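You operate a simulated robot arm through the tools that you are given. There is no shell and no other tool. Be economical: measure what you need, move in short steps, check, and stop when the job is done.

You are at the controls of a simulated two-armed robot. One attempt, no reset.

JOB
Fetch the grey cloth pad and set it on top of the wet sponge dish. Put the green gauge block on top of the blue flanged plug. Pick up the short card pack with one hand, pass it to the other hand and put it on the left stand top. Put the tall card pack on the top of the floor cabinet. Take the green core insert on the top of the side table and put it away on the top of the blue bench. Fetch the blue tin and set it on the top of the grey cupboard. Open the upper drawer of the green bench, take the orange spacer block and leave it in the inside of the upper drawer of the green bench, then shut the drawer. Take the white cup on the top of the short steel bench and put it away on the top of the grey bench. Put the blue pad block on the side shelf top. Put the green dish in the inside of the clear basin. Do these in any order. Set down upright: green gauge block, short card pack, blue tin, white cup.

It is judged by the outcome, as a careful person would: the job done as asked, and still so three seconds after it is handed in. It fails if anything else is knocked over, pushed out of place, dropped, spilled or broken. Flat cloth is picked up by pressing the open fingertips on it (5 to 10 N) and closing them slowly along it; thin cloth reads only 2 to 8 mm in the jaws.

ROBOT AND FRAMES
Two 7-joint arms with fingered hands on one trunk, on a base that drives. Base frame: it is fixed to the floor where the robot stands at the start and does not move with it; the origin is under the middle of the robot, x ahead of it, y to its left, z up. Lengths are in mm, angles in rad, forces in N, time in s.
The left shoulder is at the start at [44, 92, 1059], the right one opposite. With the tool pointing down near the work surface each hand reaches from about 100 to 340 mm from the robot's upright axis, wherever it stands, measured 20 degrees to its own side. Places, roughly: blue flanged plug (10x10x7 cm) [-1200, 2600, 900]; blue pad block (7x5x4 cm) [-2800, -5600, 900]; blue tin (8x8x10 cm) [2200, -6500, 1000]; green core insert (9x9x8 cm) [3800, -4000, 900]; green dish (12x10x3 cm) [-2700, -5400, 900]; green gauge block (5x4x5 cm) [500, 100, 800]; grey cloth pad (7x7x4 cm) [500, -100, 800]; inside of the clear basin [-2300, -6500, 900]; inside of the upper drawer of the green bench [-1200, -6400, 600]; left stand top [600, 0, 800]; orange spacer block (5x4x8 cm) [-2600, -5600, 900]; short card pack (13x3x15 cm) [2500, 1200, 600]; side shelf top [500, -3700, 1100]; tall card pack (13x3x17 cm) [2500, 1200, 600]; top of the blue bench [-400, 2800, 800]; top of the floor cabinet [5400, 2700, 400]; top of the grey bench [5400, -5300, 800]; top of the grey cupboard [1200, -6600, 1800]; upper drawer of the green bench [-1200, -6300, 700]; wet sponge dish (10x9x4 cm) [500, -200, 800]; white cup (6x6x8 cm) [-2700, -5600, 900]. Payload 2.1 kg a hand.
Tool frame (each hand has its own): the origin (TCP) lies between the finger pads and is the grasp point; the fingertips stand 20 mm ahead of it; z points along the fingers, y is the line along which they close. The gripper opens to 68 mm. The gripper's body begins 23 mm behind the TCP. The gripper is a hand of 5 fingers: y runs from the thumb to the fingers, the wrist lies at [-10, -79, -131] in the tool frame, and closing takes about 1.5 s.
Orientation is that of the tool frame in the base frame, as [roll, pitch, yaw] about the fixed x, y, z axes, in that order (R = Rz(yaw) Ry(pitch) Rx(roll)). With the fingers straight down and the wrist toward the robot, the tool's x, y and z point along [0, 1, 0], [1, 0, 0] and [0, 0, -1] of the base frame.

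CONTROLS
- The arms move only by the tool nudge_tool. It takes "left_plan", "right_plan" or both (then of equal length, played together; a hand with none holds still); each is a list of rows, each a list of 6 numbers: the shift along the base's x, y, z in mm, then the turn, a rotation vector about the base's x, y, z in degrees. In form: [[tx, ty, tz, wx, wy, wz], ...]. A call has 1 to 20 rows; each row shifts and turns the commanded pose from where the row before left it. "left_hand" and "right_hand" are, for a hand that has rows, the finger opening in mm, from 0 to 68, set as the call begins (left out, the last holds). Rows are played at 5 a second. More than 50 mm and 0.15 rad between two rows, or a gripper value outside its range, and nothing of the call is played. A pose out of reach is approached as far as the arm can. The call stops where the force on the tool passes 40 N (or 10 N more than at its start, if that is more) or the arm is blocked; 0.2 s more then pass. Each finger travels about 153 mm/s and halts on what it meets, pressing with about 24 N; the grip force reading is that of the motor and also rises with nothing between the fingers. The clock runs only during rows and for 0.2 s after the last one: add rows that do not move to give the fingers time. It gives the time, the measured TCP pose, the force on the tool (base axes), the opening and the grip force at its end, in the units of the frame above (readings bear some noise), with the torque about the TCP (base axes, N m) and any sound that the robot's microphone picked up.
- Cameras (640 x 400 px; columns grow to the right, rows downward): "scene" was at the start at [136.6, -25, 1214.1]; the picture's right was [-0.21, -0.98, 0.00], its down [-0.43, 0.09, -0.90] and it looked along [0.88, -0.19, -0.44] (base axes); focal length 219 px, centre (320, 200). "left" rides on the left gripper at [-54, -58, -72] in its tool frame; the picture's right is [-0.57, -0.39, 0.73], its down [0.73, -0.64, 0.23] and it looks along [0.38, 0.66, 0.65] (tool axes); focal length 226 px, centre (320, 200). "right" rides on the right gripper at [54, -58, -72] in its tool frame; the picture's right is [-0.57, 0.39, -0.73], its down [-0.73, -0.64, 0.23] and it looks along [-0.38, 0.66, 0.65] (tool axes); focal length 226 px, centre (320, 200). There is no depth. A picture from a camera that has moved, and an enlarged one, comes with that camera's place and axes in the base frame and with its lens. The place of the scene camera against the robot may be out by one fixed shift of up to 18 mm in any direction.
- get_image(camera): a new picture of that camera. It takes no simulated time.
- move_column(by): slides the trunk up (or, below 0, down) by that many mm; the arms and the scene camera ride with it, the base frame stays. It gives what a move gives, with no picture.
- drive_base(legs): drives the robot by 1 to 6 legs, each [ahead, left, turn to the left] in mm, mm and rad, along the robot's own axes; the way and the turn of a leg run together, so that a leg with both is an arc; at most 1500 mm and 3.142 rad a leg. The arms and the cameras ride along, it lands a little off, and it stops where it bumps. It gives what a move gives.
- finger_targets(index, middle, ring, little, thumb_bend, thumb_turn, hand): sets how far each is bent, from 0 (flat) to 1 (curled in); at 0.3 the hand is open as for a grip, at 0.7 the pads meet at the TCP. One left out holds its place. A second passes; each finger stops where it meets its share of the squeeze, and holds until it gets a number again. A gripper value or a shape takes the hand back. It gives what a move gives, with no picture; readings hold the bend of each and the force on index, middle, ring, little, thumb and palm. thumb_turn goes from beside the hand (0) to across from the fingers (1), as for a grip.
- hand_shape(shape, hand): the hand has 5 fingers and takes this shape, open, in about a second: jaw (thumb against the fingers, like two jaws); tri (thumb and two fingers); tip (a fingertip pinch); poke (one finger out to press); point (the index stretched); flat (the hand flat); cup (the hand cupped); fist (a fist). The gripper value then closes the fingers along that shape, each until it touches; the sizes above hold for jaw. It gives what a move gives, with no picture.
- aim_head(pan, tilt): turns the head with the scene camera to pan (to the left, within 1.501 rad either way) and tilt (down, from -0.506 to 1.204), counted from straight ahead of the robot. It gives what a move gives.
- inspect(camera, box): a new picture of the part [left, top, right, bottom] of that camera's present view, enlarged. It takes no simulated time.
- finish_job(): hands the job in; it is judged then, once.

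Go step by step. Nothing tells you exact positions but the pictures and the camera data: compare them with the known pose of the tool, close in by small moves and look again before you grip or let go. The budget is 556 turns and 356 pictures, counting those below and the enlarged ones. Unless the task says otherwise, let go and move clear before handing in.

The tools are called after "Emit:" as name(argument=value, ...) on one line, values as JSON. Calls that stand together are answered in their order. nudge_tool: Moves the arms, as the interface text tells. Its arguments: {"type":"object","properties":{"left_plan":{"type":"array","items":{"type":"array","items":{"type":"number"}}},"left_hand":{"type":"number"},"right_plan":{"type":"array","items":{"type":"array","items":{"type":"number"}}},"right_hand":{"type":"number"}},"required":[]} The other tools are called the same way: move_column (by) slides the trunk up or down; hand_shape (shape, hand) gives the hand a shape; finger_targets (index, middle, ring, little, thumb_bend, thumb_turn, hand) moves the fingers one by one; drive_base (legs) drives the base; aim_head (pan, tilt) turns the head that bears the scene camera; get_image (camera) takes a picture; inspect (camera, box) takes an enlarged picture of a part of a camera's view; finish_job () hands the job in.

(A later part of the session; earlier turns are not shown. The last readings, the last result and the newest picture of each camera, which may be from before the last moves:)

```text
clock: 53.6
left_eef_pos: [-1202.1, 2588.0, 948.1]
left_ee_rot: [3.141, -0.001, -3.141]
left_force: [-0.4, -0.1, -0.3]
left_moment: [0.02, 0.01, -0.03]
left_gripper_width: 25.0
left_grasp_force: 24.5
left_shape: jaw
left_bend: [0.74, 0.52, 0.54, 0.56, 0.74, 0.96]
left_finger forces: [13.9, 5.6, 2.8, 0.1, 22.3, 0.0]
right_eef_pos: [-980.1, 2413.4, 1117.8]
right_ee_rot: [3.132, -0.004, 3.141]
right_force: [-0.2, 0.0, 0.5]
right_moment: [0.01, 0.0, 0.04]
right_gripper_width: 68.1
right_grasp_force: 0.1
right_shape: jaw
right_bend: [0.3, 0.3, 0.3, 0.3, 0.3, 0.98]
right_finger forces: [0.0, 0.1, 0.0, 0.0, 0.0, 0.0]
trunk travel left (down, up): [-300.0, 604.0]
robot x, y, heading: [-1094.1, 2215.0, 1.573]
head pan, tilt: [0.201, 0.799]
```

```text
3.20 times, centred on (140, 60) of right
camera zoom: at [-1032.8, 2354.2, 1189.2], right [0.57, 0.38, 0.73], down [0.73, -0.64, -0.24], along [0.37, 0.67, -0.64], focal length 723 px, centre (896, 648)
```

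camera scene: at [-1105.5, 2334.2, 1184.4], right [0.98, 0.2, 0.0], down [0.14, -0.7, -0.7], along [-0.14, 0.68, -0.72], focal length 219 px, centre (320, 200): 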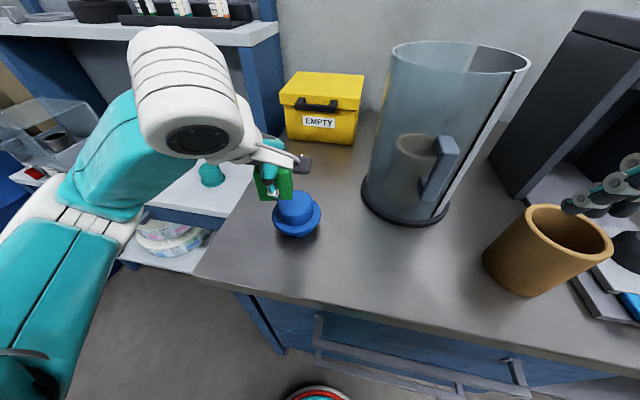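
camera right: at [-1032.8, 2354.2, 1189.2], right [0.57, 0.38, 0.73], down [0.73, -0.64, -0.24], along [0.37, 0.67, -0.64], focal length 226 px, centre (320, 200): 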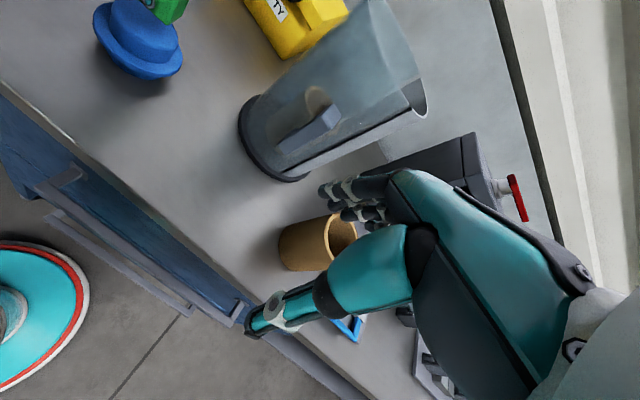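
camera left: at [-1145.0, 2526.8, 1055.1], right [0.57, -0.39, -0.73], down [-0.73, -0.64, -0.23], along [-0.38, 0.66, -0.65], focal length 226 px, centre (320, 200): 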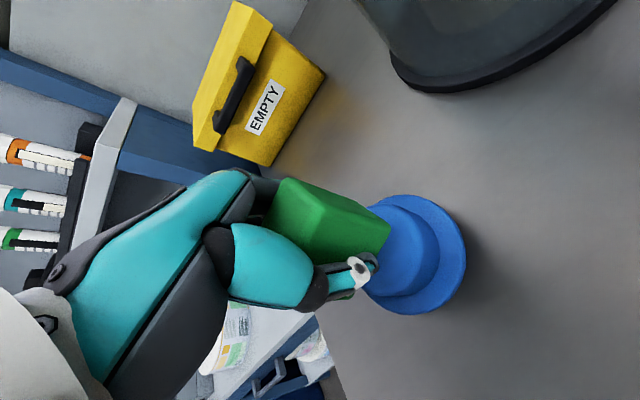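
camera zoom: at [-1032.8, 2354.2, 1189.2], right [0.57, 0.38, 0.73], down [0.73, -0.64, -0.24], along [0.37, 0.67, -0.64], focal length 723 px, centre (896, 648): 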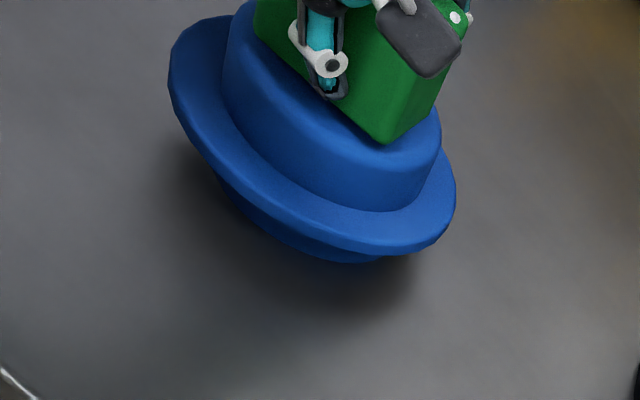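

Emit:
nudge_tool(left_plan=[[0, 0, -3, 0, 0, 0], [0, 0, -2, 0, 0, 0], [0, 0, -2, 0, 0, 0], [0, 0, 0, 0, 0, 0]])

Emit:
inspect(camera="right", box=[40, 0, 240, 120])

```text
clock: 54.6
left_eef_pos: [-1201.1, 2588.1, 941.9]
left_ee_rot: [3.141, 0.002, -3.141]
left_force: [-0.2, 0.9, 5.3]
left_moment: [0.0, -0.03, 0.0]
left_gripper_width: 25.6
left_grasp_force: 24.4
left_shape: jaw
left_bend: [0.74, 0.52, 0.54, 0.56, 0.74, 0.96]
left_finger forces: [14.3, 5.8, 2.8, 0.1, 22.8, 0.0]
right_eef_pos: [-979.6, 2412.0, 1117.7]
right_ee_rot: [3.131, -0.006, 3.141]
right_force: [-0.3, 0.0, 0.3]
right_moment: [-0.03, 0.02, -0.01]
right_gripper_width: 68.2
right_grasp_force: 0.1
right_shape: jaw
right_bend: [0.3, 0.3, 0.3, 0.3, 0.3, 0.98]
right_finger forces: [0.0, 0.0, 0.0, 0.0, 0.1, 0.1]
trunk travel left (down, up): [-300.0, 604.0]
robot x, y, heading: [-1092.0, 2218.6, 1.569]
head pan, tilt: [0.201, 0.799]
```

```text
3.20 times, centred on (140, 60) of right
camera zoom: at [-1032.7, 2353.9, 1189.3], right [0.57, 0.38, 0.73], down [0.73, -0.64, -0.24], along [0.37, 0.67, -0.64], focal length 723 px, centre (896, 648)
```

zoom: 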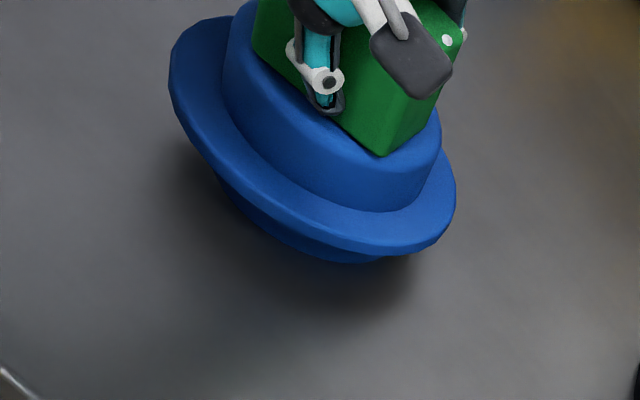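

The block rests on the plug (5 N). I open gently and lift off.

Emit:
nudge_tool(left_plan=[[0, 0, 0, 0, 0, 0], [0, 0, 0, 0, 0, 0], [0, 0, 0, 0, 0, 0], [0, 0, 0, 0, 0, 0]], left_hand=50)

Emit:
nudge_tool(left_plan=[[0, 0, 0, 0, 0, 0], [0, 0, 0, 0, 0, 0], [0, 0, 0, 0, 0, 0]], left_hand=68)

Emit:
inspect(camera="left", box=[220, 140, 500, 340])

Emit:
inspect(camera="right", box=[40, 0, 240, 120])

```text
clock: 55.6
left_eef_pos: [-1201.9, 2588.0, 942.4]
left_ee_rot: [-3.138, 0.0, -3.141]
left_force: [0.1, -0.9, -0.7]
left_moment: [-0.02, 0.01, -0.02]
left_gripper_width: 49.6
left_grasp_force: 0.0
left_shape: jaw
left_bend: [0.27, 0.36, 0.34, 0.34, 0.57, 0.99]
left_finger forces: [0.0, 0.0, 0.0, 0.0, 0.1, 0.0]
right_eef_pos: [-980.5, 2413.4, 1116.9]
right_ee_rot: [3.132, -0.004, 3.141]
right_force: [-0.5, 0.3, -0.4]
right_moment: [0.04, -0.01, -0.01]
right_gripper_width: 68.1
right_grasp_force: 0.1
right_shape: jaw
right_bend: [0.3, 0.3, 0.3, 0.3, 0.3, 0.98]
right_finger forces: [0.0, 0.1, 0.0, 0.0, 0.0, 0.1]
trunk travel left (down, up): [-300.0, 604.0]
robot x, y, heading: [-1094.8, 2216.8, 1.572]
head pan, tilt: [0.201, 0.799]
```

```text
clock: 56.4
left_eef_pos: [-1202.1, 2588.1, 942.1]
left_ee_rot: [-3.142, 0.0, -3.14]
left_force: [0.0, 0.4, -0.7]
left_moment: [-0.02, -0.02, 0.03]
left_gripper_width: 67.7
left_grasp_force: 0.1
left_shape: jaw
left_bend: [0.3, 0.3, 0.3, 0.3, 0.3, 0.98]
left_finger forces: [0.1, 0.1, 0.1, 0.1, 0.1, 0.0]
right_eef_pos: [-980.6, 2411.9, 1117.6]
right_ee_rot: [3.131, -0.006, -3.141]
right_force: [-0.7, 1.0, 0.6]
right_moment: [-0.02, -0.02, 0.03]
right_gripper_width: 68.0
right_grasp_force: 0.1
right_shape: jaw
right_bend: [0.3, 0.3, 0.3, 0.3, 0.3, 0.98]
right_finger forces: [0.1, 0.0, 0.0, 0.1, 0.1, 0.0]
trunk travel left (down, up): [-300.0, 604.0]
robot x, y, heading: [-1096.4, 2216.6, 1.57]
head pan, tilt: [0.201, 0.799]
```

```text
2.00 times, centred on (360, 240) of left
camera zoom: at [-1147.7, 2531.3, 1015.3], right [0.57, -0.39, -0.73], down [-0.73, -0.64, -0.23], along [-0.38, 0.66, -0.65], focal length 452 px, centre (240, 120)
```

zoom: 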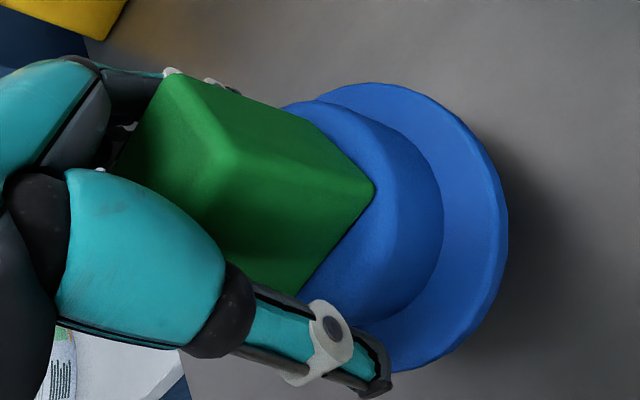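

```text
3.20 times, centred on (140, 60) of right
camera zoom: at [-1032.7, 2354.1, 1189.2], right [0.57, 0.38, 0.73], down [0.73, -0.64, -0.24], along [0.37, 0.67, -0.64], focal length 723 px, centre (896, 648)
```

zoom: 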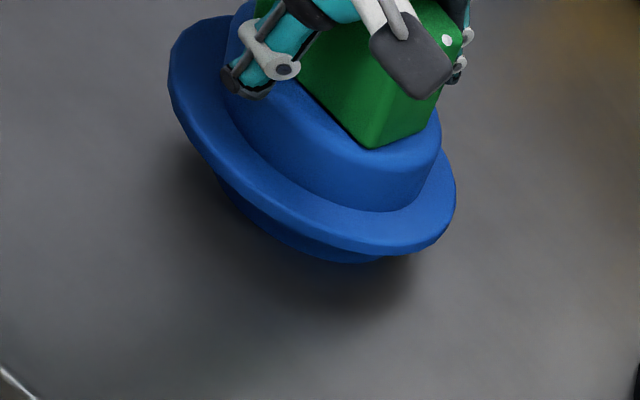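

The block stands free on the plug. I lift straight up and back away.

Emit:
nudge_tool(left_plan=[[0, 0, 30, 0, 0, 0], [0, 0, 40, 0, 0, 0], [0, 0, 45, 0, 0, 0], [0, 0, 45, 0, 0, 0]])

Emit:
drive_base(legs=[[-400, 0, 0]])

Emit:
inspect(camera="scene", box=[200, 60, 440, 240])

```text
clock: 57.4
left_eef_pos: [-1201.6, 2587.1, 1102.7]
left_ee_rot: [-3.14, -0.001, -3.14]
left_force: [-0.6, 0.5, 1.3]
left_moment: [0.03, 0.02, 0.03]
left_gripper_width: 67.5
left_grasp_force: 0.2
left_shape: jaw
left_bend: [0.3, 0.3, 0.3, 0.3, 0.3, 0.98]
left_finger forces: [0.0, 0.0, 0.1, 0.1, 0.0, 0.1]
right_eef_pos: [-978.8, 2413.5, 1117.9]
right_ee_rot: [3.132, -0.005, -3.141]
right_force: [-0.2, -0.1, 1.1]
right_moment: [0.0, -0.04, -0.01]
right_gripper_width: 68.2
right_grasp_force: 0.1
right_shape: jaw
right_bend: [0.3, 0.3, 0.3, 0.3, 0.3, 0.98]
right_finger forces: [0.0, 0.1, 0.0, 0.0, 0.0, 0.1]
trunk travel left (down, up): [-300.0, 604.0]
robot x, y, heading: [-1093.6, 2219.9, 1.575]
head pan, tilt: [0.201, 0.799]
```

```text
clock: 59.9
left_eef_pos: [-1201.5, 2187.4, 1101.8]
left_ee_rot: [-3.139, -0.001, -3.141]
left_force: [0.3, -0.3, -0.5]
left_moment: [0.01, 0.0, -0.01]
left_gripper_width: 67.8
left_grasp_force: 0.0
left_shape: jaw
left_bend: [0.3, 0.3, 0.3, 0.3, 0.3, 0.98]
left_finger forces: [0.0, 0.0, 0.1, 0.0, 0.1, 0.1]
right_eef_pos: [-978.2, 2013.1, 1118.3]
right_ee_rot: [3.129, -0.005, -3.139]
right_force: [1.0, -0.2, -0.2]
right_moment: [-0.01, -0.03, 0.03]
right_gripper_width: 68.2
right_grasp_force: 0.0
right_shape: jaw
right_bend: [0.3, 0.3, 0.3, 0.3, 0.3, 0.98]
right_finger forces: [0.0, 0.0, 0.1, 0.0, 0.1, 0.1]
trunk travel left (down, up): [-300.0, 604.0]
robot x, y, heading: [-1092.4, 1819.0, 1.576]
head pan, tilt: [0.201, 0.799]
```

```text
2.22 times, centred on (320, 150) of scene
camera zoom: at [-1104.9, 1933.8, 1184.4], right [0.98, 0.2, 0.0], down [0.14, -0.7, -0.7], along [-0.14, 0.68, -0.72], focal length 487 px, centre (320, 311)
```

zoom: 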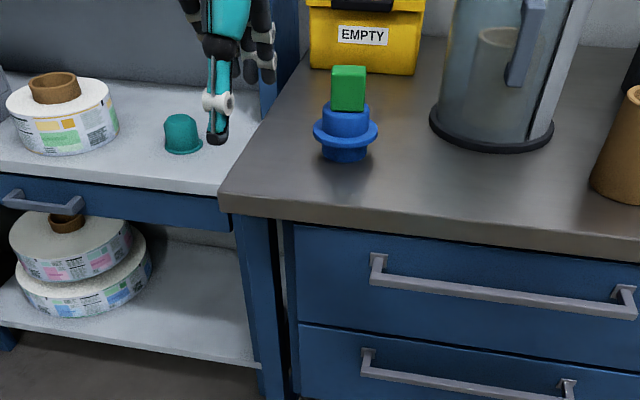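

The block is well placed. Next the card packs at about [2500,1200,600]; I turn toward them and look.

Emit:
drive_base(legs=[[0, 0, -1.6]])

Emit:
aim_head(pan=-0.1, tilt=0.25)

Emit:
get_image(camera="scene")

```text
clock: 64.2
left_eef_pos: [-717.8, 1914.3, 1102.7]
left_ee_rot: [-3.139, 0.0, 1.541]
left_force: [-0.8, -0.3, 0.1]
left_moment: [0.01, -0.03, -0.03]
left_gripper_width: 67.9
left_grasp_force: 0.1
left_shape: jaw
left_bend: [0.3, 0.3, 0.3, 0.3, 0.3, 0.98]
left_finger forces: [0.0, 0.0, 0.0, 0.0, 0.0, 0.0]
right_eef_pos: [-899.7, 1697.8, 1118.0]
right_ee_rot: [3.129, -0.004, 1.54]
right_force: [-0.2, 0.2, 0.7]
right_moment: [0.0, -0.01, 0.04]
right_gripper_width: 68.0
right_grasp_force: 0.0
right_shape: jaw
right_bend: [0.3, 0.3, 0.3, 0.3, 0.3, 0.98]
right_finger forces: [0.0, 0.0, 0.1, 0.1, 0.1, 0.0]
trunk travel left (down, up): [-300.0, 604.0]
robot x, y, heading: [-1093.8, 1815.7, -0.032]
head pan, tilt: [0.201, 0.799]
```

```text
clock: 65.2
left_eef_pos: [-718.1, 1914.2, 1102.6]
left_ee_rot: [-3.141, 0.001, 1.541]
left_force: [0.7, -0.6, -0.8]
left_moment: [0.03, 0.0, -0.02]
left_gripper_width: 68.1
left_grasp_force: 0.1
left_shape: jaw
left_bend: [0.3, 0.3, 0.3, 0.3, 0.3, 0.98]
left_finger forces: [0.0, 0.0, 0.1, 0.0, 0.1, 0.0]
right_eef_pos: [-899.9, 1698.8, 1117.8]
right_ee_rot: [3.132, -0.006, 1.539]
right_force: [1.0, -0.1, 0.5]
right_moment: [0.02, -0.02, -0.01]
right_gripper_width: 67.7
right_grasp_force: 0.0
right_shape: jaw
right_bend: [0.3, 0.3, 0.3, 0.3, 0.3, 0.98]
right_finger forces: [0.1, 0.0, 0.1, 0.1, 0.0, 0.1]
trunk travel left (down, up): [-300.0, 604.0]
robot x, y, heading: [-1092.5, 1818.6, -0.034]
head pan, tilt: [-0.099, 0.25]
```

```text
294 pictures are left
camera scene: at [-952.6, 1797.8, 1233.4], right [-0.13, -0.99, 0.0], down [-0.25, 0.03, -0.97], along [0.96, -0.13, -0.25], focal length 219 px, centre (320, 200)
```

scene: 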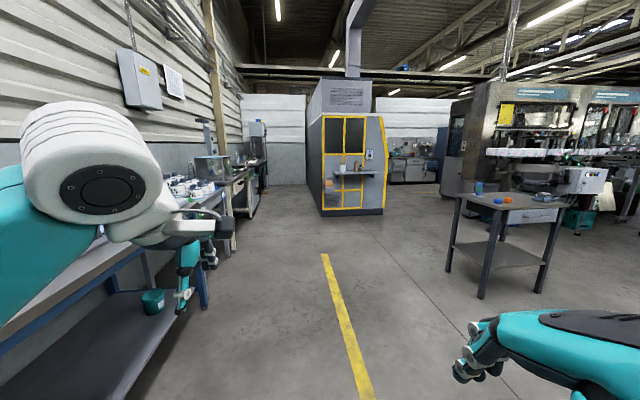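

I zoom on the yellow-framed machine, where the packs should be near its left front.

Emit:
inspect(camera="scene", box=[230, 120, 430, 245])

```text
3.20 times, centred on (330, 182) of scene
camera zoom: at [-952.6, 1797.8, 1233.4], right [-0.13, -0.99, 0.0], down [-0.25, 0.03, -0.97], along [0.96, -0.13, -0.25], focal length 701 px, centre (288, 256)
```

zoom: 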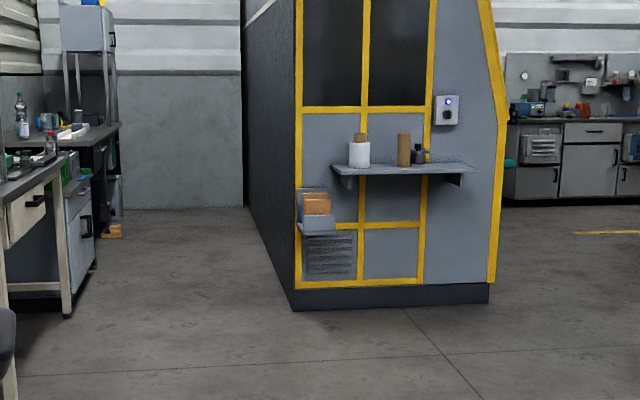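

The two brown card packs stand in a small rack on the machine's left front. I drive toward it over clear floor.

Emit:
drive_base(legs=[[1400, -250, 0.034], [1200, -330, 0]])

Emit:
aim_head(pan=0, tilt=0.5)

Emit:
get_image(camera="scene")

```text
clock: 78.1
left_eef_pos: [1858.7, 1316.6, 1101.1]
left_ee_rot: [-3.14, 0.0, 1.56]
left_force: [1.1, 0.0, -0.3]
left_moment: [-0.01, 0.04, -0.04]
left_gripper_width: 67.9
left_grasp_force: 0.0
left_shape: jaw
left_bend: [0.3, 0.3, 0.3, 0.3, 0.3, 0.98]
left_finger forces: [0.0, 0.0, 0.1, 0.0, 0.0, 0.0]
right_eef_pos: [1682.3, 1096.2, 1118.0]
right_ee_rot: [3.131, -0.005, 1.56]
right_force: [0.4, -0.2, -0.2]
right_moment: [0.05, 0.02, 0.01]
right_gripper_width: 67.8
right_grasp_force: 0.0
right_shape: jaw
right_bend: [0.3, 0.3, 0.3, 0.3, 0.3, 0.98]
right_finger forces: [0.1, 0.1, 0.0, 0.0, 0.0, 0.0]
trunk travel left (down, up): [-300.0, 604.0]
robot x, y, heading: [1488.9, 1212.5, -0.008]
head pan, tilt: [-0.099, 0.25]
```

```text
clock: 78.9
left_eef_pos: [1859.3, 1316.4, 1101.6]
left_ee_rot: [-3.139, 0.0, 1.562]
left_force: [0.1, -0.5, -0.6]
left_moment: [0.02, -0.04, -0.02]
left_gripper_width: 67.9
left_grasp_force: 0.0
left_shape: jaw
left_bend: [0.3, 0.3, 0.3, 0.3, 0.3, 0.98]
left_finger forces: [0.0, 0.0, 0.0, 0.1, 0.0, 0.0]
right_eef_pos: [1683.0, 1095.7, 1116.9]
right_ee_rot: [3.13, -0.006, 1.561]
right_force: [0.4, 0.8, -0.5]
right_moment: [0.02, 0.02, -0.01]
right_gripper_width: 68.0
right_grasp_force: 0.1
right_shape: jaw
right_bend: [0.3, 0.3, 0.3, 0.3, 0.3, 0.98]
right_finger forces: [0.0, 0.0, 0.0, 0.1, 0.0, 0.0]
trunk travel left (down, up): [-300.0, 604.0]
robot x, y, heading: [1486.9, 1213.8, -0.011]
head pan, tilt: [0.0, 0.499]
```

```text
292 pictures are left
camera scene: at [1625.3, 1204.0, 1210.4], right [-0.01, -1.0, 0.0], down [-0.48, 0.0, -0.88], along [0.88, -0.01, -0.48], focal length 219 px, centre (320, 200)
```

scene: 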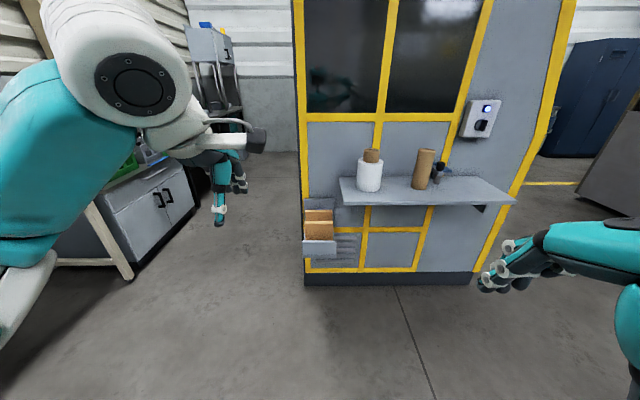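

Emit:
inspect(camera="scene", box=[290, 180, 370, 270])

```text
4.44 times, centred on (330, 225) of scene
camera zoom: at [1625.3, 1204.0, 1210.4], right [-0.01, -1.0, 0.0], down [-0.48, 0.0, -0.88], along [0.88, -0.01, -0.48], focal length 974 px, centre (276, 89)
```

zoom: 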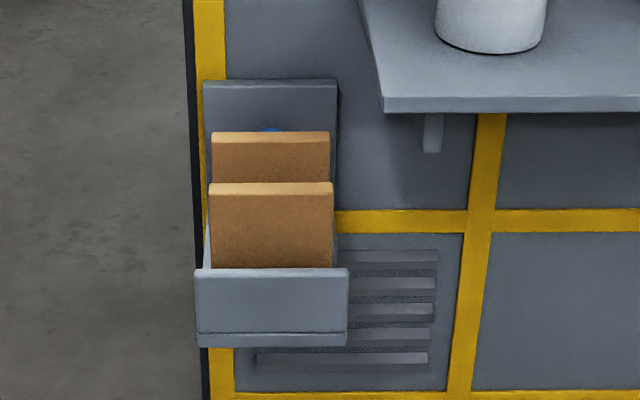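

The front pack (short) and the back pack (tall) stand side by side in the wall rack at about x≈2480 and 2540, y≈1205, tops near z=640-660. I drop the trunk, pull the right hand in, and come closer.

Emit:
nudge_tool(right_plan=[[-30, -20, 0, 0, 0, 0], [-30, -20, 0, 0, 0, 0], [0, 0, 0, 0, 0, 0]])

Emit:
move_column(by=-200)

Emit:
drive_base(legs=[[480, -55, 0.01]])

Emit:
aim_head(pan=0, tilt=0.7)

Emit:
get_image(camera="scene")

Emit:
get_image(camera="left")

```text
clock: 79.7
left_eef_pos: [1858.6, 1316.7, 1102.3]
left_ee_rot: [-3.14, -0.001, 1.561]
left_force: [-0.4, 0.5, 0.1]
left_moment: [-0.02, 0.04, -0.04]
left_gripper_width: 67.8
left_grasp_force: 0.1
left_shape: jaw
left_bend: [0.3, 0.3, 0.3, 0.3, 0.3, 0.98]
left_finger forces: [0.0, 0.0, 0.1, 0.1, 0.1, 0.1]
right_eef_pos: [1621.9, 1056.3, 1115.6]
right_ee_rot: [3.133, -0.006, 1.563]
right_force: [0.6, 0.4, 0.6]
right_moment: [0.02, -0.01, 0.01]
right_gripper_width: 67.9
right_grasp_force: 0.1
right_shape: jaw
right_bend: [0.3, 0.3, 0.3, 0.3, 0.3, 0.98]
right_finger forces: [0.1, 0.0, 0.0, 0.1, 0.0, 0.0]
trunk travel left (down, up): [-300.0, 604.0]
robot x, y, heading: [1485.0, 1211.8, -0.013]
head pan, tilt: [0.0, 0.499]
```

```text
clock: 81.8
left_eef_pos: [1857.7, 1317.8, 900.8]
left_ee_rot: [-3.141, -0.002, 1.561]
left_force: [-0.1, -0.2, -0.1]
left_moment: [0.01, 0.01, 0.02]
left_gripper_width: 68.0
left_grasp_force: 0.1
left_shape: jaw
left_bend: [0.3, 0.3, 0.3, 0.3, 0.3, 0.98]
left_finger forces: [0.1, 0.0, 0.1, 0.1, 0.0, 0.1]
right_eef_pos: [1622.4, 1056.5, 917.9]
right_ee_rot: [3.133, -0.005, 1.558]
right_force: [9.5, 3.8, 15.9]
right_moment: [0.15, 0.28, -0.13]
right_gripper_width: 64.7
right_grasp_force: 0.0
right_shape: jaw
right_bend: [0.3, 0.3, 0.3, 0.3, 0.44, 0.94]
right_finger forces: [0.0, 0.0, 0.1, 0.1, 0.0, 0.1]
trunk travel left (down, up): [-100.0, 804.0]
robot x, y, heading: [1488.0, 1215.2, -0.002]
head pan, tilt: [0.0, 0.499]
```

```text
clock: 84.7
left_eef_pos: [2332.3, 1267.1, 901.1]
left_ee_rot: [-3.141, 0.001, 1.58]
left_force: [0.1, 0.6, -0.3]
left_moment: [0.01, 0.01, 0.01]
left_gripper_width: 67.9
left_grasp_force: 0.1
left_shape: jaw
left_bend: [0.3, 0.3, 0.3, 0.3, 0.3, 0.98]
left_finger forces: [0.0, 0.1, 0.0, 0.1, 0.0, 0.0]
right_eef_pos: [2102.3, 1004.1, 918.1]
right_ee_rot: [3.132, -0.004, 1.579]
right_force: [6.5, 1.9, 5.8]
right_moment: [0.1, 0.01, -0.12]
right_gripper_width: 65.0
right_grasp_force: 0.0
right_shape: jaw
right_bend: [0.3, 0.3, 0.3, 0.3, 0.44, 0.94]
right_finger forces: [0.0, 0.1, 0.0, 0.0, 0.0, 0.0]
trunk travel left (down, up): [-100.0, 804.0]
robot x, y, heading: [1964.0, 1153.7, 0.007]
head pan, tilt: [0.0, 0.499]
```

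```text
clock: 85.4
left_eef_pos: [2332.6, 1267.6, 901.7]
left_ee_rot: [-3.14, -0.001, 1.579]
left_force: [0.4, 0.1, -0.4]
left_moment: [0.03, 0.0, 0.03]
left_gripper_width: 67.8
left_grasp_force: 0.0
left_shape: jaw
left_bend: [0.3, 0.3, 0.3, 0.3, 0.3, 0.98]
left_finger forces: [0.0, 0.0, 0.0, 0.0, 0.1, 0.1]
right_eef_pos: [2101.5, 1002.3, 917.3]
right_ee_rot: [3.131, -0.006, 1.578]
right_force: [6.2, 3.3, 5.7]
right_moment: [0.12, 0.04, -0.14]
right_gripper_width: 64.7
right_grasp_force: 0.1
right_shape: jaw
right_bend: [0.3, 0.3, 0.3, 0.3, 0.44, 0.94]
right_finger forces: [0.0, 0.0, 0.0, 0.0, 0.1, 0.0]
trunk travel left (down, up): [-100.0, 804.0]
robot x, y, heading: [1964.3, 1158.9, 0.01]
head pan, tilt: [0.0, 0.7]
```

```text
290 pictures are left
camera scene: at [2137.9, 1151.7, 989.3], right [0.01, -1.0, 0.0], down [-0.64, -0.01, -0.77], along [0.77, 0.01, -0.64], focal length 219 px, centre (320, 200)
```

scene: 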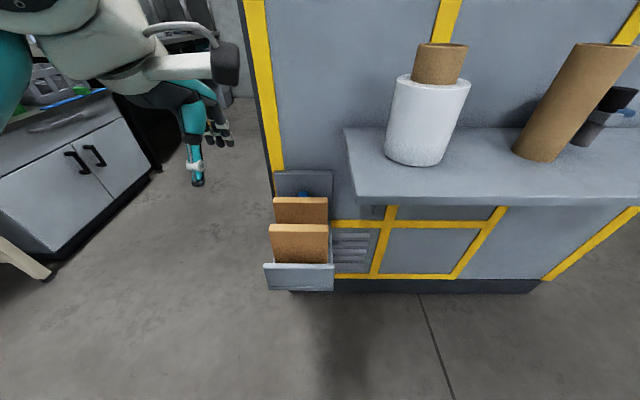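

```text
289 pictures are left
camera left: at [2274.9, 1213.7, 975.5], right [-0.38, -0.57, -0.73], down [-0.65, 0.73, -0.23], along [0.66, 0.38, -0.65], focal length 226 px, centre (320, 200)
```

left: 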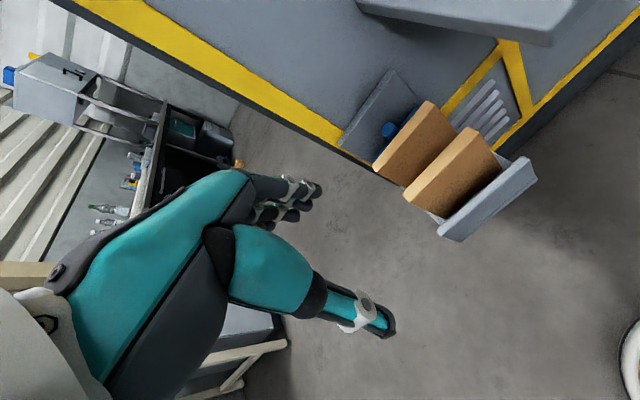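

The right thumb touches the robot's own body, so I move that hand out a little. Then I zoom on the packs in the left view.

Emit:
nudge_tool(right_plan=[[20, -20, 10, 0, 0, 0], [15, -15, 10, 0, 0, 0], [0, 0, 0, 0, 0, 0]], right_hand=68)

Emit:
inspect(camera="left", box=[340, 60, 560, 260])

Emit:
inspect(camera="scene", box=[240, 140, 380, 300])

```text
clock: 86.2
left_eef_pos: [2334.3, 1266.2, 902.6]
left_ee_rot: [-3.139, 0.001, 1.58]
left_force: [-0.1, -0.7, -0.5]
left_moment: [0.01, -0.02, -0.01]
left_gripper_width: 67.9
left_grasp_force: 0.0
left_shape: jaw
left_bend: [0.3, 0.3, 0.3, 0.3, 0.3, 0.98]
left_finger forces: [0.0, 0.0, 0.0, 0.0, 0.1, 0.0]
right_eef_pos: [2142.3, 977.1, 931.9]
right_ee_rot: [3.132, -0.005, 1.58]
right_force: [-0.7, -0.2, 0.6]
right_moment: [0.02, 0.0, 0.04]
right_gripper_width: 67.6
right_grasp_force: 0.0
right_shape: jaw
right_bend: [0.3, 0.3, 0.3, 0.3, 0.3, 0.98]
right_finger forces: [0.0, 0.0, 0.1, 0.0, 0.0, 0.0]
right hand out of reach, approached as far as the arm can: row 1, 2
trunk travel left (down, up): [-100.0, 804.0]
robot x, y, heading: [1966.8, 1155.5, 0.007]
head pan, tilt: [0.0, 0.7]
```

```text
2.00 times, centred on (450, 160) of left
camera zoom: at [2274.9, 1213.7, 975.5], right [-0.38, -0.57, -0.73], down [-0.65, 0.73, -0.23], along [0.66, 0.38, -0.65], focal length 452 px, centre (60, 280)
```

zoom: 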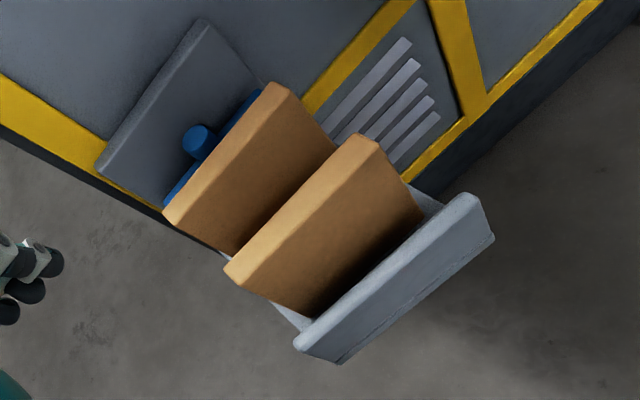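

```text
2.50 times, centred on (310, 220) of scene
camera zoom: at [2137.9, 1151.6, 989.2], right [0.01, -1.0, 0.0], down [-0.64, -0.01, -0.76], along [0.76, 0.01, -0.64], focal length 548 px, centre (345, 150)
```

zoom: 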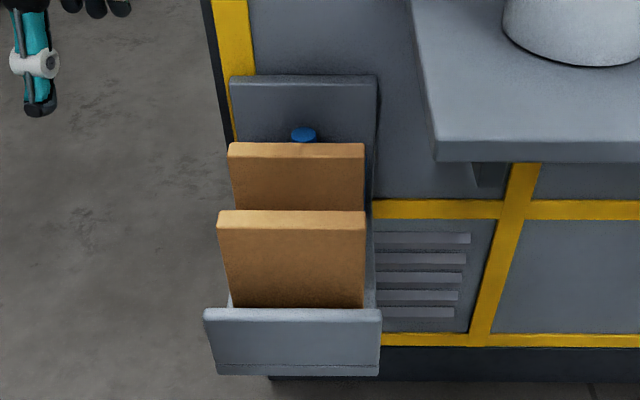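

Both cameras agree: short pack top centre at [2462,1202,644], tall pack at [2539,1205,660], rack lip at x≈2403, z≈602. I drive 155 mm closer and bring the left hand above the short pack.

Emit:
drive_base(legs=[[155, 0, -0.007]])

Emit:
nudge_tool(left_plan=[[-10, -30, -35, 0, 0, 0], [-10, -30, -35, 0, 0, 0], [0, 0, -40, 0, 0, 0], [0, 0, -40, 0, 0, 0], [0, 0, -20, 0, 0, 0], [0, 0, 0, 0, 0, 0]], left_hand=54)

Emit:
get_image(camera="left")

Emit:
get_image(camera="scene")

```text
clock: 87.6
left_eef_pos: [2489.2, 1266.5, 901.1]
left_ee_rot: [3.141, 0.001, 1.573]
left_force: [-0.1, 0.0, -0.2]
left_moment: [0.02, -0.02, 0.01]
left_gripper_width: 67.8
left_grasp_force: 0.1
left_shape: jaw
left_bend: [0.3, 0.3, 0.3, 0.3, 0.3, 0.98]
left_finger forces: [0.0, 0.0, 0.0, 0.0, 0.1, 0.1]
right_eef_pos: [2296.2, 975.2, 930.2]
right_ee_rot: [3.132, -0.006, 1.572]
right_force: [-0.6, -1.5, -0.6]
right_moment: [0.0, -0.01, 0.0]
right_gripper_width: 67.8
right_grasp_force: 0.1
right_shape: jaw
right_bend: [0.3, 0.3, 0.3, 0.3, 0.3, 0.98]
right_finger forces: [0.1, 0.0, 0.0, 0.0, 0.1, 0.0]
trunk travel left (down, up): [-100.0, 804.0]
robot x, y, heading: [2118.1, 1160.1, 0.005]
head pan, tilt: [0.0, 0.7]
```

```text
clock: 89.0
left_eef_pos: [2468.6, 1207.1, 732.0]
left_ee_rot: [3.141, 0.0, 1.573]
left_force: [0.4, -0.4, -0.1]
left_moment: [-0.03, 0.02, 0.01]
left_gripper_width: 54.3
left_grasp_force: 0.1
left_shape: jaw
left_bend: [0.27, 0.34, 0.32, 0.33, 0.51, 0.99]
left_finger forces: [0.0, 0.0, 0.0, 0.1, 0.0, 0.0]
right_eef_pos: [2296.6, 974.3, 931.5]
right_ee_rot: [3.13, -0.006, 1.571]
right_force: [-0.5, -0.2, -0.2]
right_moment: [0.0, -0.02, 0.02]
right_gripper_width: 67.8
right_grasp_force: 0.1
right_shape: jaw
right_bend: [0.3, 0.3, 0.3, 0.3, 0.3, 0.98]
right_finger forces: [0.0, 0.0, 0.0, 0.0, 0.0, 0.1]
trunk travel left (down, up): [-100.0, 804.0]
robot x, y, heading: [2119.3, 1158.6, 0.001]
head pan, tilt: [0.0, 0.7]
```

```text
286 pictures are left
camera left: at [2410.1, 1153.1, 804.8], right [-0.39, -0.57, -0.73], down [-0.64, 0.73, -0.23], along [0.66, 0.38, -0.65], focal length 226 px, centre (320, 200)
```

left: 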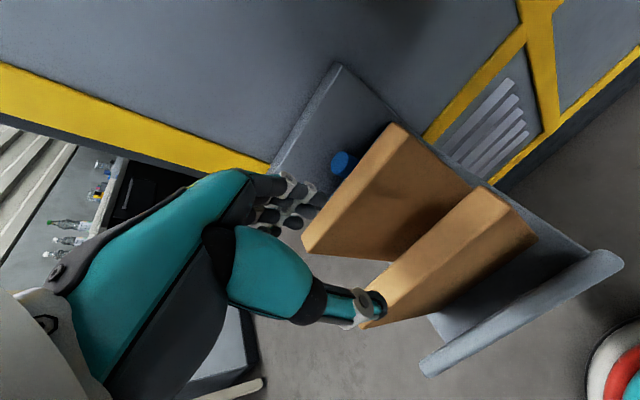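

```text
285 pictures are left
camera scene: at [2293.2, 1151.3, 989.3], right [0.0, -1.0, 0.0], down [-0.64, 0.0, -0.76], along [0.76, 0.0, -0.64], focal length 219 px, centre (320, 200)
```

scene: 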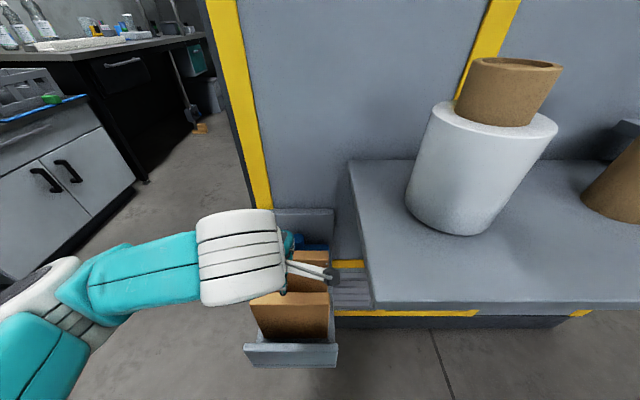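

The front pack's top centre checks at about [2461,1201]. I reopen to 66, shift a few mm, and lower to just above it for a look.

Emit:
nudge_tool(left_plan=[[-7, -6, 0, 0, 0, 0], [0, 0, -30, 0, 0, 0], [0, 0, -30, 0, 0, 0], [0, 0, 0, 0, 0, 0]], left_hand=66)

Emit:
get_image(camera="left")

Emit:
inspect(camera="scene", box=[200, 180, 380, 380])

```text
clock: 90.0
left_eef_pos: [2462.4, 1200.4, 671.4]
left_ee_rot: [3.14, 0.001, 1.574]
left_force: [-0.4, 0.4, 0.5]
left_moment: [-0.03, 0.06, 0.02]
left_gripper_width: 66.2
left_grasp_force: 0.1
left_shape: jaw
left_bend: [0.31, 0.31, 0.3, 0.31, 0.31, 0.98]
left_finger forces: [0.0, 0.0, 0.1, 0.1, 0.1, 0.0]
right_eef_pos: [2296.0, 975.6, 931.3]
right_ee_rot: [3.131, -0.005, 1.572]
right_force: [0.0, 0.1, 0.4]
right_moment: [0.0, -0.04, 0.0]
right_gripper_width: 67.9
right_grasp_force: 0.2
right_shape: jaw
right_bend: [0.3, 0.3, 0.3, 0.3, 0.3, 0.98]
right_finger forces: [0.0, 0.0, 0.0, 0.0, 0.0, 0.0]
trunk travel left (down, up): [-100.0, 804.0]
robot x, y, heading: [2121.5, 1158.3, 0.002]
head pan, tilt: [0.0, 0.7]
```

```text
284 pictures are left
camera left: at [2403.2, 1146.8, 745.1], right [-0.39, -0.57, -0.73], down [-0.64, 0.73, -0.23], along [0.66, 0.38, -0.65], focal length 226 px, centre (320, 200)
```

left: 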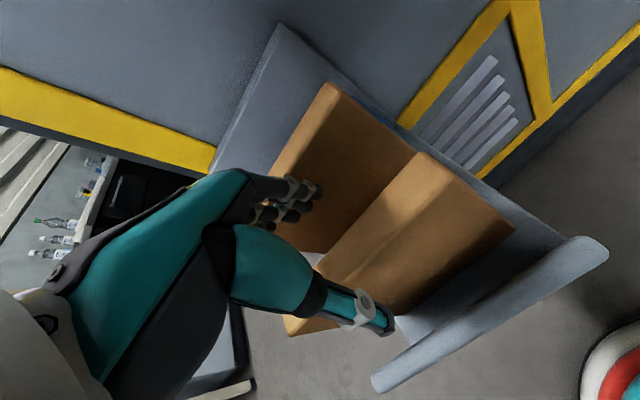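

```text
2.00 times, centred on (290, 280) of scene
camera zoom: at [2293.2, 1151.3, 989.3], right [0.0, -1.0, 0.0], down [-0.64, 0.0, -0.76], along [0.76, 0.0, -0.64], focal length 438 px, centre (380, 40)
```

zoom: 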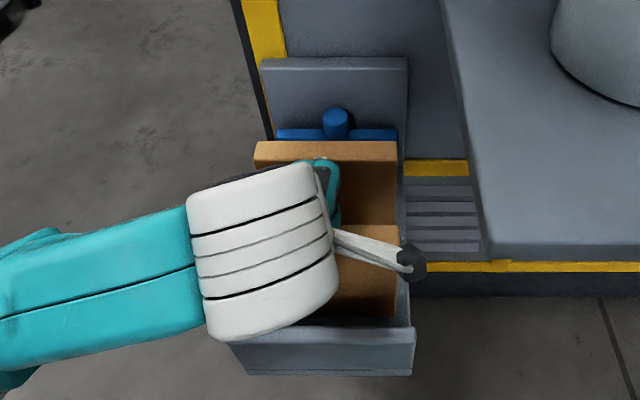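

Aligned: the pack's top strip lies right between thumb and fingers. I go down to z≈618 and close.

Emit:
nudge_tool(left_plan=[[0, 0, -20, 0, 0, 0], [0, 0, -20, 0, 0, 0], [0, 0, -13, 0, 0, 0], [0, 0, 0, 0, 0, 0]])

Emit:
nudge_tool(left_plan=[[0, 0, 0, 0, 0, 0], [0, 0, 0, 0, 0, 0], [0, 0, 0, 0, 0, 0], [0, 0, 0, 0, 0, 0], [0, 0, 0, 0, 0, 0], [0, 0, 0, 0, 0, 0]], left_hand=10)

Emit:
get_image(camera="left")

```text
clock: 91.0
left_eef_pos: [2462.0, 1199.0, 618.2]
left_ee_rot: [-3.141, 0.002, 1.574]
left_force: [0.2, 1.4, -0.2]
left_moment: [0.0, 0.02, 0.04]
left_gripper_width: 65.8
left_grasp_force: 0.1
left_shape: jaw
left_bend: [0.31, 0.31, 0.3, 0.31, 0.31, 0.98]
left_finger forces: [0.0, 0.0, 0.1, 0.1, 0.1, 0.0]
right_eef_pos: [2295.9, 975.5, 930.3]
right_ee_rot: [3.131, -0.005, 1.572]
right_force: [-0.2, -0.5, -0.8]
right_moment: [0.0, -0.03, 0.02]
right_gripper_width: 67.7
right_grasp_force: 0.1
right_shape: jaw
right_bend: [0.3, 0.3, 0.3, 0.3, 0.3, 0.98]
right_finger forces: [0.1, 0.0, 0.1, 0.0, 0.1, 0.0]
trunk travel left (down, up): [-100.0, 804.0]
robot x, y, heading: [2115.5, 1157.8, 0.004]
head pan, tilt: [0.0, 0.7]
```

```text
clock: 92.4
left_eef_pos: [2461.7, 1199.6, 620.3]
left_ee_rot: [-3.139, 0.0, 1.575]
left_force: [0.2, -0.5, 1.6]
left_moment: [0.04, -0.05, 0.01]
left_gripper_width: 13.6
left_grasp_force: 24.6
left_shape: jaw
left_bend: [0.73, 0.61, 0.7, 0.71, 0.75, 0.94]
left_finger forces: [16.6, 4.7, 1.7, 0.0, 22.9, 0.1]
right_eef_pos: [2297.7, 975.0, 932.4]
right_ee_rot: [3.13, -0.004, 1.572]
right_force: [-0.4, -0.4, 0.4]
right_moment: [0.0, 0.02, 0.01]
right_gripper_width: 67.7
right_grasp_force: 0.1
right_shape: jaw
right_bend: [0.3, 0.3, 0.3, 0.3, 0.3, 0.98]
right_finger forces: [0.1, 0.0, 0.0, 0.0, 0.0, 0.0]
trunk travel left (down, up): [-100.0, 804.0]
robot x, y, heading: [2120.0, 1157.3, 0.008]
head pan, tilt: [0.0, 0.7]
```

```text
282 pictures are left
camera left: at [2402.9, 1146.2, 692.6], right [-0.39, -0.57, -0.73], down [-0.64, 0.73, -0.23], along [0.66, 0.38, -0.65], focal length 226 px, centre (320, 200)
```

left: 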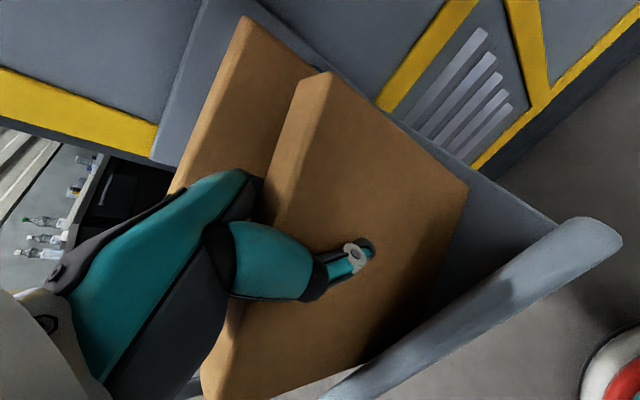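

The pack is gripped. I lift it straight up out of the rack.

Emit:
nudge_tool(left_plan=[[0, 0, 20, 0, 0, 0], [0, 0, 30, 0, 0, 0], [0, 0, 40, 0, 0, 0], [0, 0, 40, 0, 0, 0], [0, 0, 40, 0, 0, 0], [0, 0, 30, 0, 0, 0], [0, 0, 0, 0, 0, 0]])

Emit:
get_image(camera="left")

Emit:
get_image(camera="scene")

```text
clock: 94.0
left_eef_pos: [2461.5, 1200.2, 819.7]
left_ee_rot: [-3.141, 0.0, 1.575]
left_force: [0.2, -0.7, -1.3]
left_moment: [-0.02, 0.01, 0.0]
left_gripper_width: 13.3
left_grasp_force: 23.5
left_shape: jaw
left_bend: [0.73, 0.61, 0.71, 0.71, 0.76, 0.93]
left_finger forces: [17.1, 4.8, 1.0, 0.0, 22.8, 0.0]
right_eef_pos: [2296.0, 975.7, 931.1]
right_ee_rot: [3.131, -0.004, 1.573]
right_force: [0.1, 0.2, -0.1]
right_moment: [0.01, 0.0, -0.02]
right_gripper_width: 67.6
right_grasp_force: 0.1
right_shape: jaw
right_bend: [0.3, 0.3, 0.3, 0.3, 0.3, 0.98]
right_finger forces: [0.1, 0.0, 0.0, 0.0, 0.1, 0.0]
trunk travel left (down, up): [-100.0, 804.0]
robot x, y, heading: [2119.8, 1154.7, 0.004]
head pan, tilt: [0.0, 0.7]
```

```text
281 pictures are left
camera left: at [2403.0, 1146.5, 892.6], right [-0.39, -0.57, -0.73], down [-0.64, 0.73, -0.23], along [0.66, 0.38, -0.65], focal length 226 px, centre (320, 200)
```

left: 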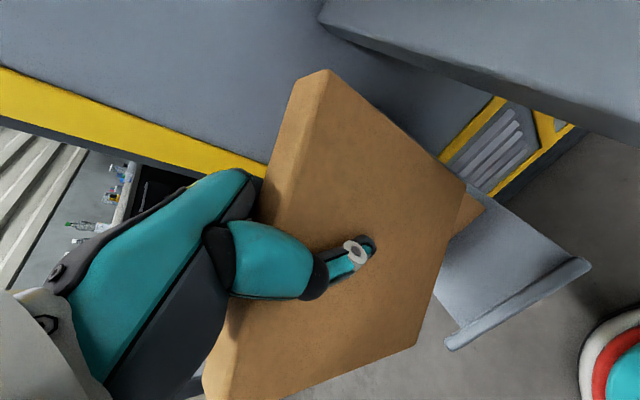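

```text
280 pictures are left
camera scene: at [2293.3, 1151.3, 989.2], right [0.0, -1.0, 0.0], down [-0.64, 0.0, -0.76], along [0.76, 0.0, -0.64], focal length 219 px, centre (320, 200)
```

scene: 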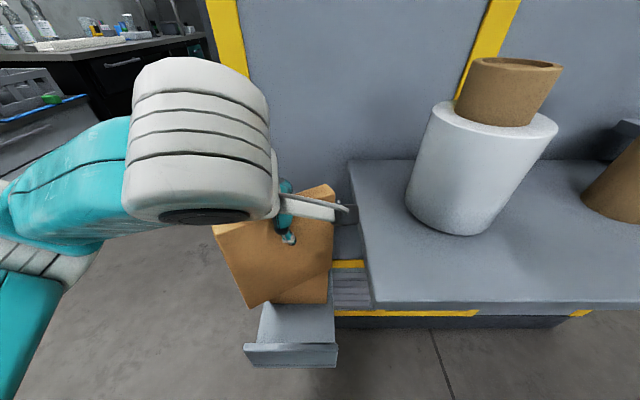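

The pack is out but swung about 20° in the pinch. I back away from the rack, then look at it to plan the handover.

Emit:
drive_base(legs=[[-450, 0, 0]])

Emit:
aim_head(pan=0.15, tilt=0.75)

Emit:
get_image(camera="scene")

Emit:
get_image(camera="right")

```text
clock: 96.7
left_eef_pos: [2010.7, 1199.2, 819.1]
left_ee_rot: [-3.14, 0.0, 1.577]
left_force: [-0.4, -0.1, -0.1]
left_moment: [-0.01, 0.01, 0.0]
left_gripper_width: 13.2
left_grasp_force: 23.7
left_shape: jaw
left_bend: [0.73, 0.61, 0.71, 0.71, 0.76, 0.93]
left_finger forces: [17.2, 4.7, 1.0, 0.0, 22.9, 0.0]
right_eef_pos: [1846.2, 974.2, 931.9]
right_ee_rot: [3.131, -0.005, 1.577]
right_force: [0.7, 0.5, 0.5]
right_moment: [0.01, -0.04, 0.03]
right_gripper_width: 67.8
right_grasp_force: 0.0
right_shape: jaw
right_bend: [0.3, 0.3, 0.3, 0.3, 0.3, 0.98]
right_finger forces: [0.0, 0.0, 0.0, 0.0, 0.0, 0.0]
trunk travel left (down, up): [-100.0, 804.0]
robot x, y, heading: [1667.6, 1159.0, 0.002]
head pan, tilt: [0.0, 0.7]
```

```text
clock: 97.4
left_eef_pos: [2011.4, 1199.9, 818.7]
left_ee_rot: [-3.141, 0.0, 1.576]
left_force: [0.8, -0.5, -1.7]
left_moment: [-0.01, 0.0, -0.02]
left_gripper_width: 13.3
left_grasp_force: 23.8
left_shape: jaw
left_bend: [0.73, 0.61, 0.71, 0.71, 0.76, 0.93]
left_finger forces: [17.3, 4.8, 1.1, 0.0, 22.8, 0.0]
right_eef_pos: [1845.4, 974.2, 931.6]
right_ee_rot: [3.13, -0.004, 1.577]
right_force: [0.3, -0.7, -1.0]
right_moment: [-0.03, 0.0, -0.01]
right_gripper_width: 67.6
right_grasp_force: 0.1
right_shape: jaw
right_bend: [0.3, 0.3, 0.3, 0.3, 0.3, 0.98]
right_finger forces: [0.0, 0.1, 0.0, 0.0, 0.0, 0.0]
trunk travel left (down, up): [-100.0, 804.0]
robot x, y, heading: [1670.3, 1154.8, 0.006]
head pan, tilt: [0.15, 0.75]
```

```text
279 pictures are left
camera scene: at [1839.1, 1162.8, 985.0], right [0.15, -0.99, 0.0], down [-0.67, -0.1, -0.73], along [0.72, 0.11, -0.68], focal length 219 px, centre (320, 200)
```

scene: 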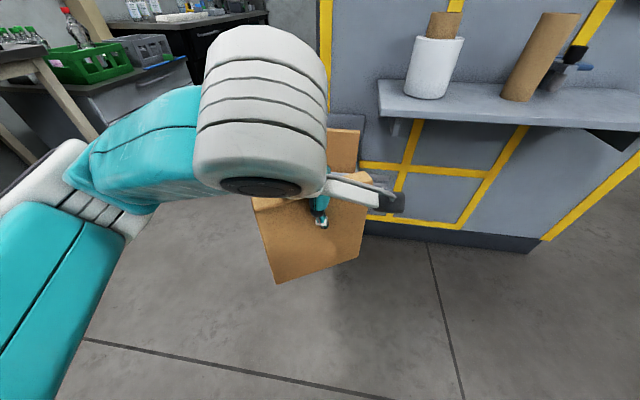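

```text
278 pictures are left
camera right: at [1787.6, 1028.0, 1002.7], right [0.38, -0.57, 0.73], down [-0.63, -0.74, -0.24], along [0.67, -0.37, -0.64], focal length 226 px, centre (320, 200)
```

right: 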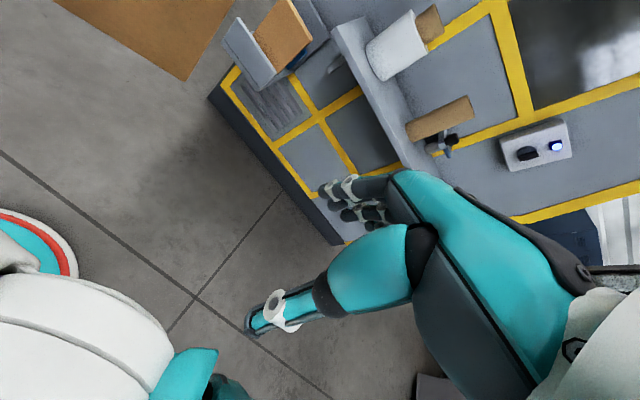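

I level the pack by turning the left hand about 15°, and turn the right hand to point leftward for a side grip.

Emit:
nudge_tool(left_plan=[[0, 0, 0, 5, 0, 0], [0, 0, 0, 5, 0, 0], [0, 0, 0, 4, 0, 0], [0, 0, 0, 0, 0, 0], [0, 0, 0, 0, 0, 0], [0, 0, 0, 0, 0, 0], [0, 0, 0, 0, 0, 0], [0, 0, 0, 0, 0, 0], [0, 0, 0, 0, 0, 0], [0, 0, 0, 0, 0, 0], [0, 0, 0, 0, 0, 0], [0, 0, 0, 0, 0, 0]], right_plan=[[8, 0, 0, 8.2, 0, 0], [8, 0, 0, 8.2, 0, 0], [8, 0, 0, 8.2, 0, 0], [8, 0, 0, 8.2, 0, 0], [8, 0, 0, 8.2, 0, 0], [8, 0, 0, 8.2, 0, 0], [8, 0, 0, 8.2, 0, 0], [8, 0, 0, 8.2, 0, 0], [0, 0, 0, 8.2, 0, 0], [0, 0, 0, 8.2, 0, 0], [0, 0, 0, 8.0, 0, 0], [0, 0, 0, 0, 0, 0]])

Emit:
get_image(camera="scene")

Emit:
get_image(camera="right")

```text
clock: 100.0
left_eef_pos: [2010.1, 1199.7, 820.0]
left_ee_rot: [-3.142, -0.244, 1.576]
left_force: [0.2, 0.6, -0.7]
left_moment: [-0.02, -0.02, 0.01]
left_gripper_width: 13.4
left_grasp_force: 24.0
left_shape: jaw
left_bend: [0.73, 0.61, 0.71, 0.71, 0.76, 0.93]
left_finger forces: [17.3, 4.6, 1.0, 0.0, 22.9, 0.0]
right_eef_pos: [1909.2, 974.4, 931.8]
right_ee_rot: [0.816, -1.562, -2.397]
right_force: [1.0, 0.3, -0.7]
right_moment: [-0.01, -0.01, 0.02]
right_gripper_width: 67.8
right_grasp_force: 0.1
right_shape: jaw
right_bend: [0.3, 0.3, 0.3, 0.3, 0.3, 0.98]
right_finger forces: [0.1, 0.1, 0.0, 0.0, 0.1, 0.0]
trunk travel left (down, up): [-100.0, 804.0]
robot x, y, heading: [1665.8, 1154.3, 0.004]
head pan, tilt: [0.15, 0.75]
```

```text
277 pictures are left
camera scene: at [1839.1, 1162.8, 985.0], right [0.15, -0.99, 0.0], down [-0.67, -0.1, -0.73], along [0.72, 0.11, -0.68], focal length 219 px, centre (320, 200)
```

scene: 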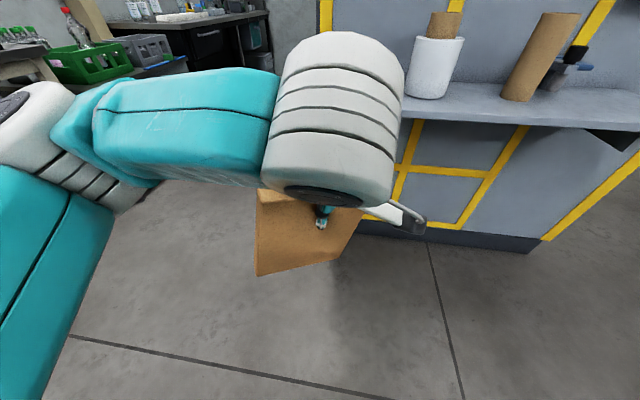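

```text
276 pictures are left
camera right: at [1851.7, 902.5, 985.0], right [0.38, -0.73, -0.57], down [-0.63, 0.24, -0.73], along [0.67, 0.64, -0.37], focal length 226 px, centre (320, 200)
```

right: 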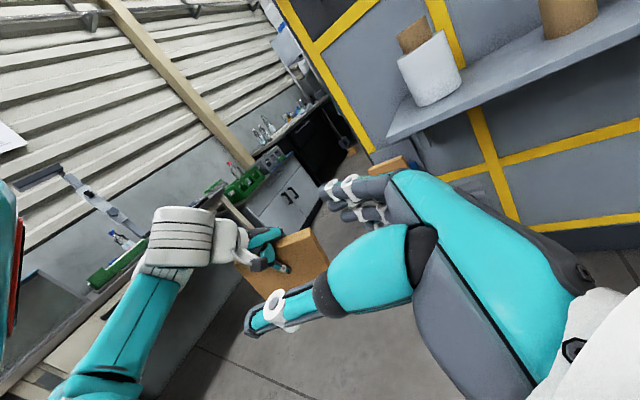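

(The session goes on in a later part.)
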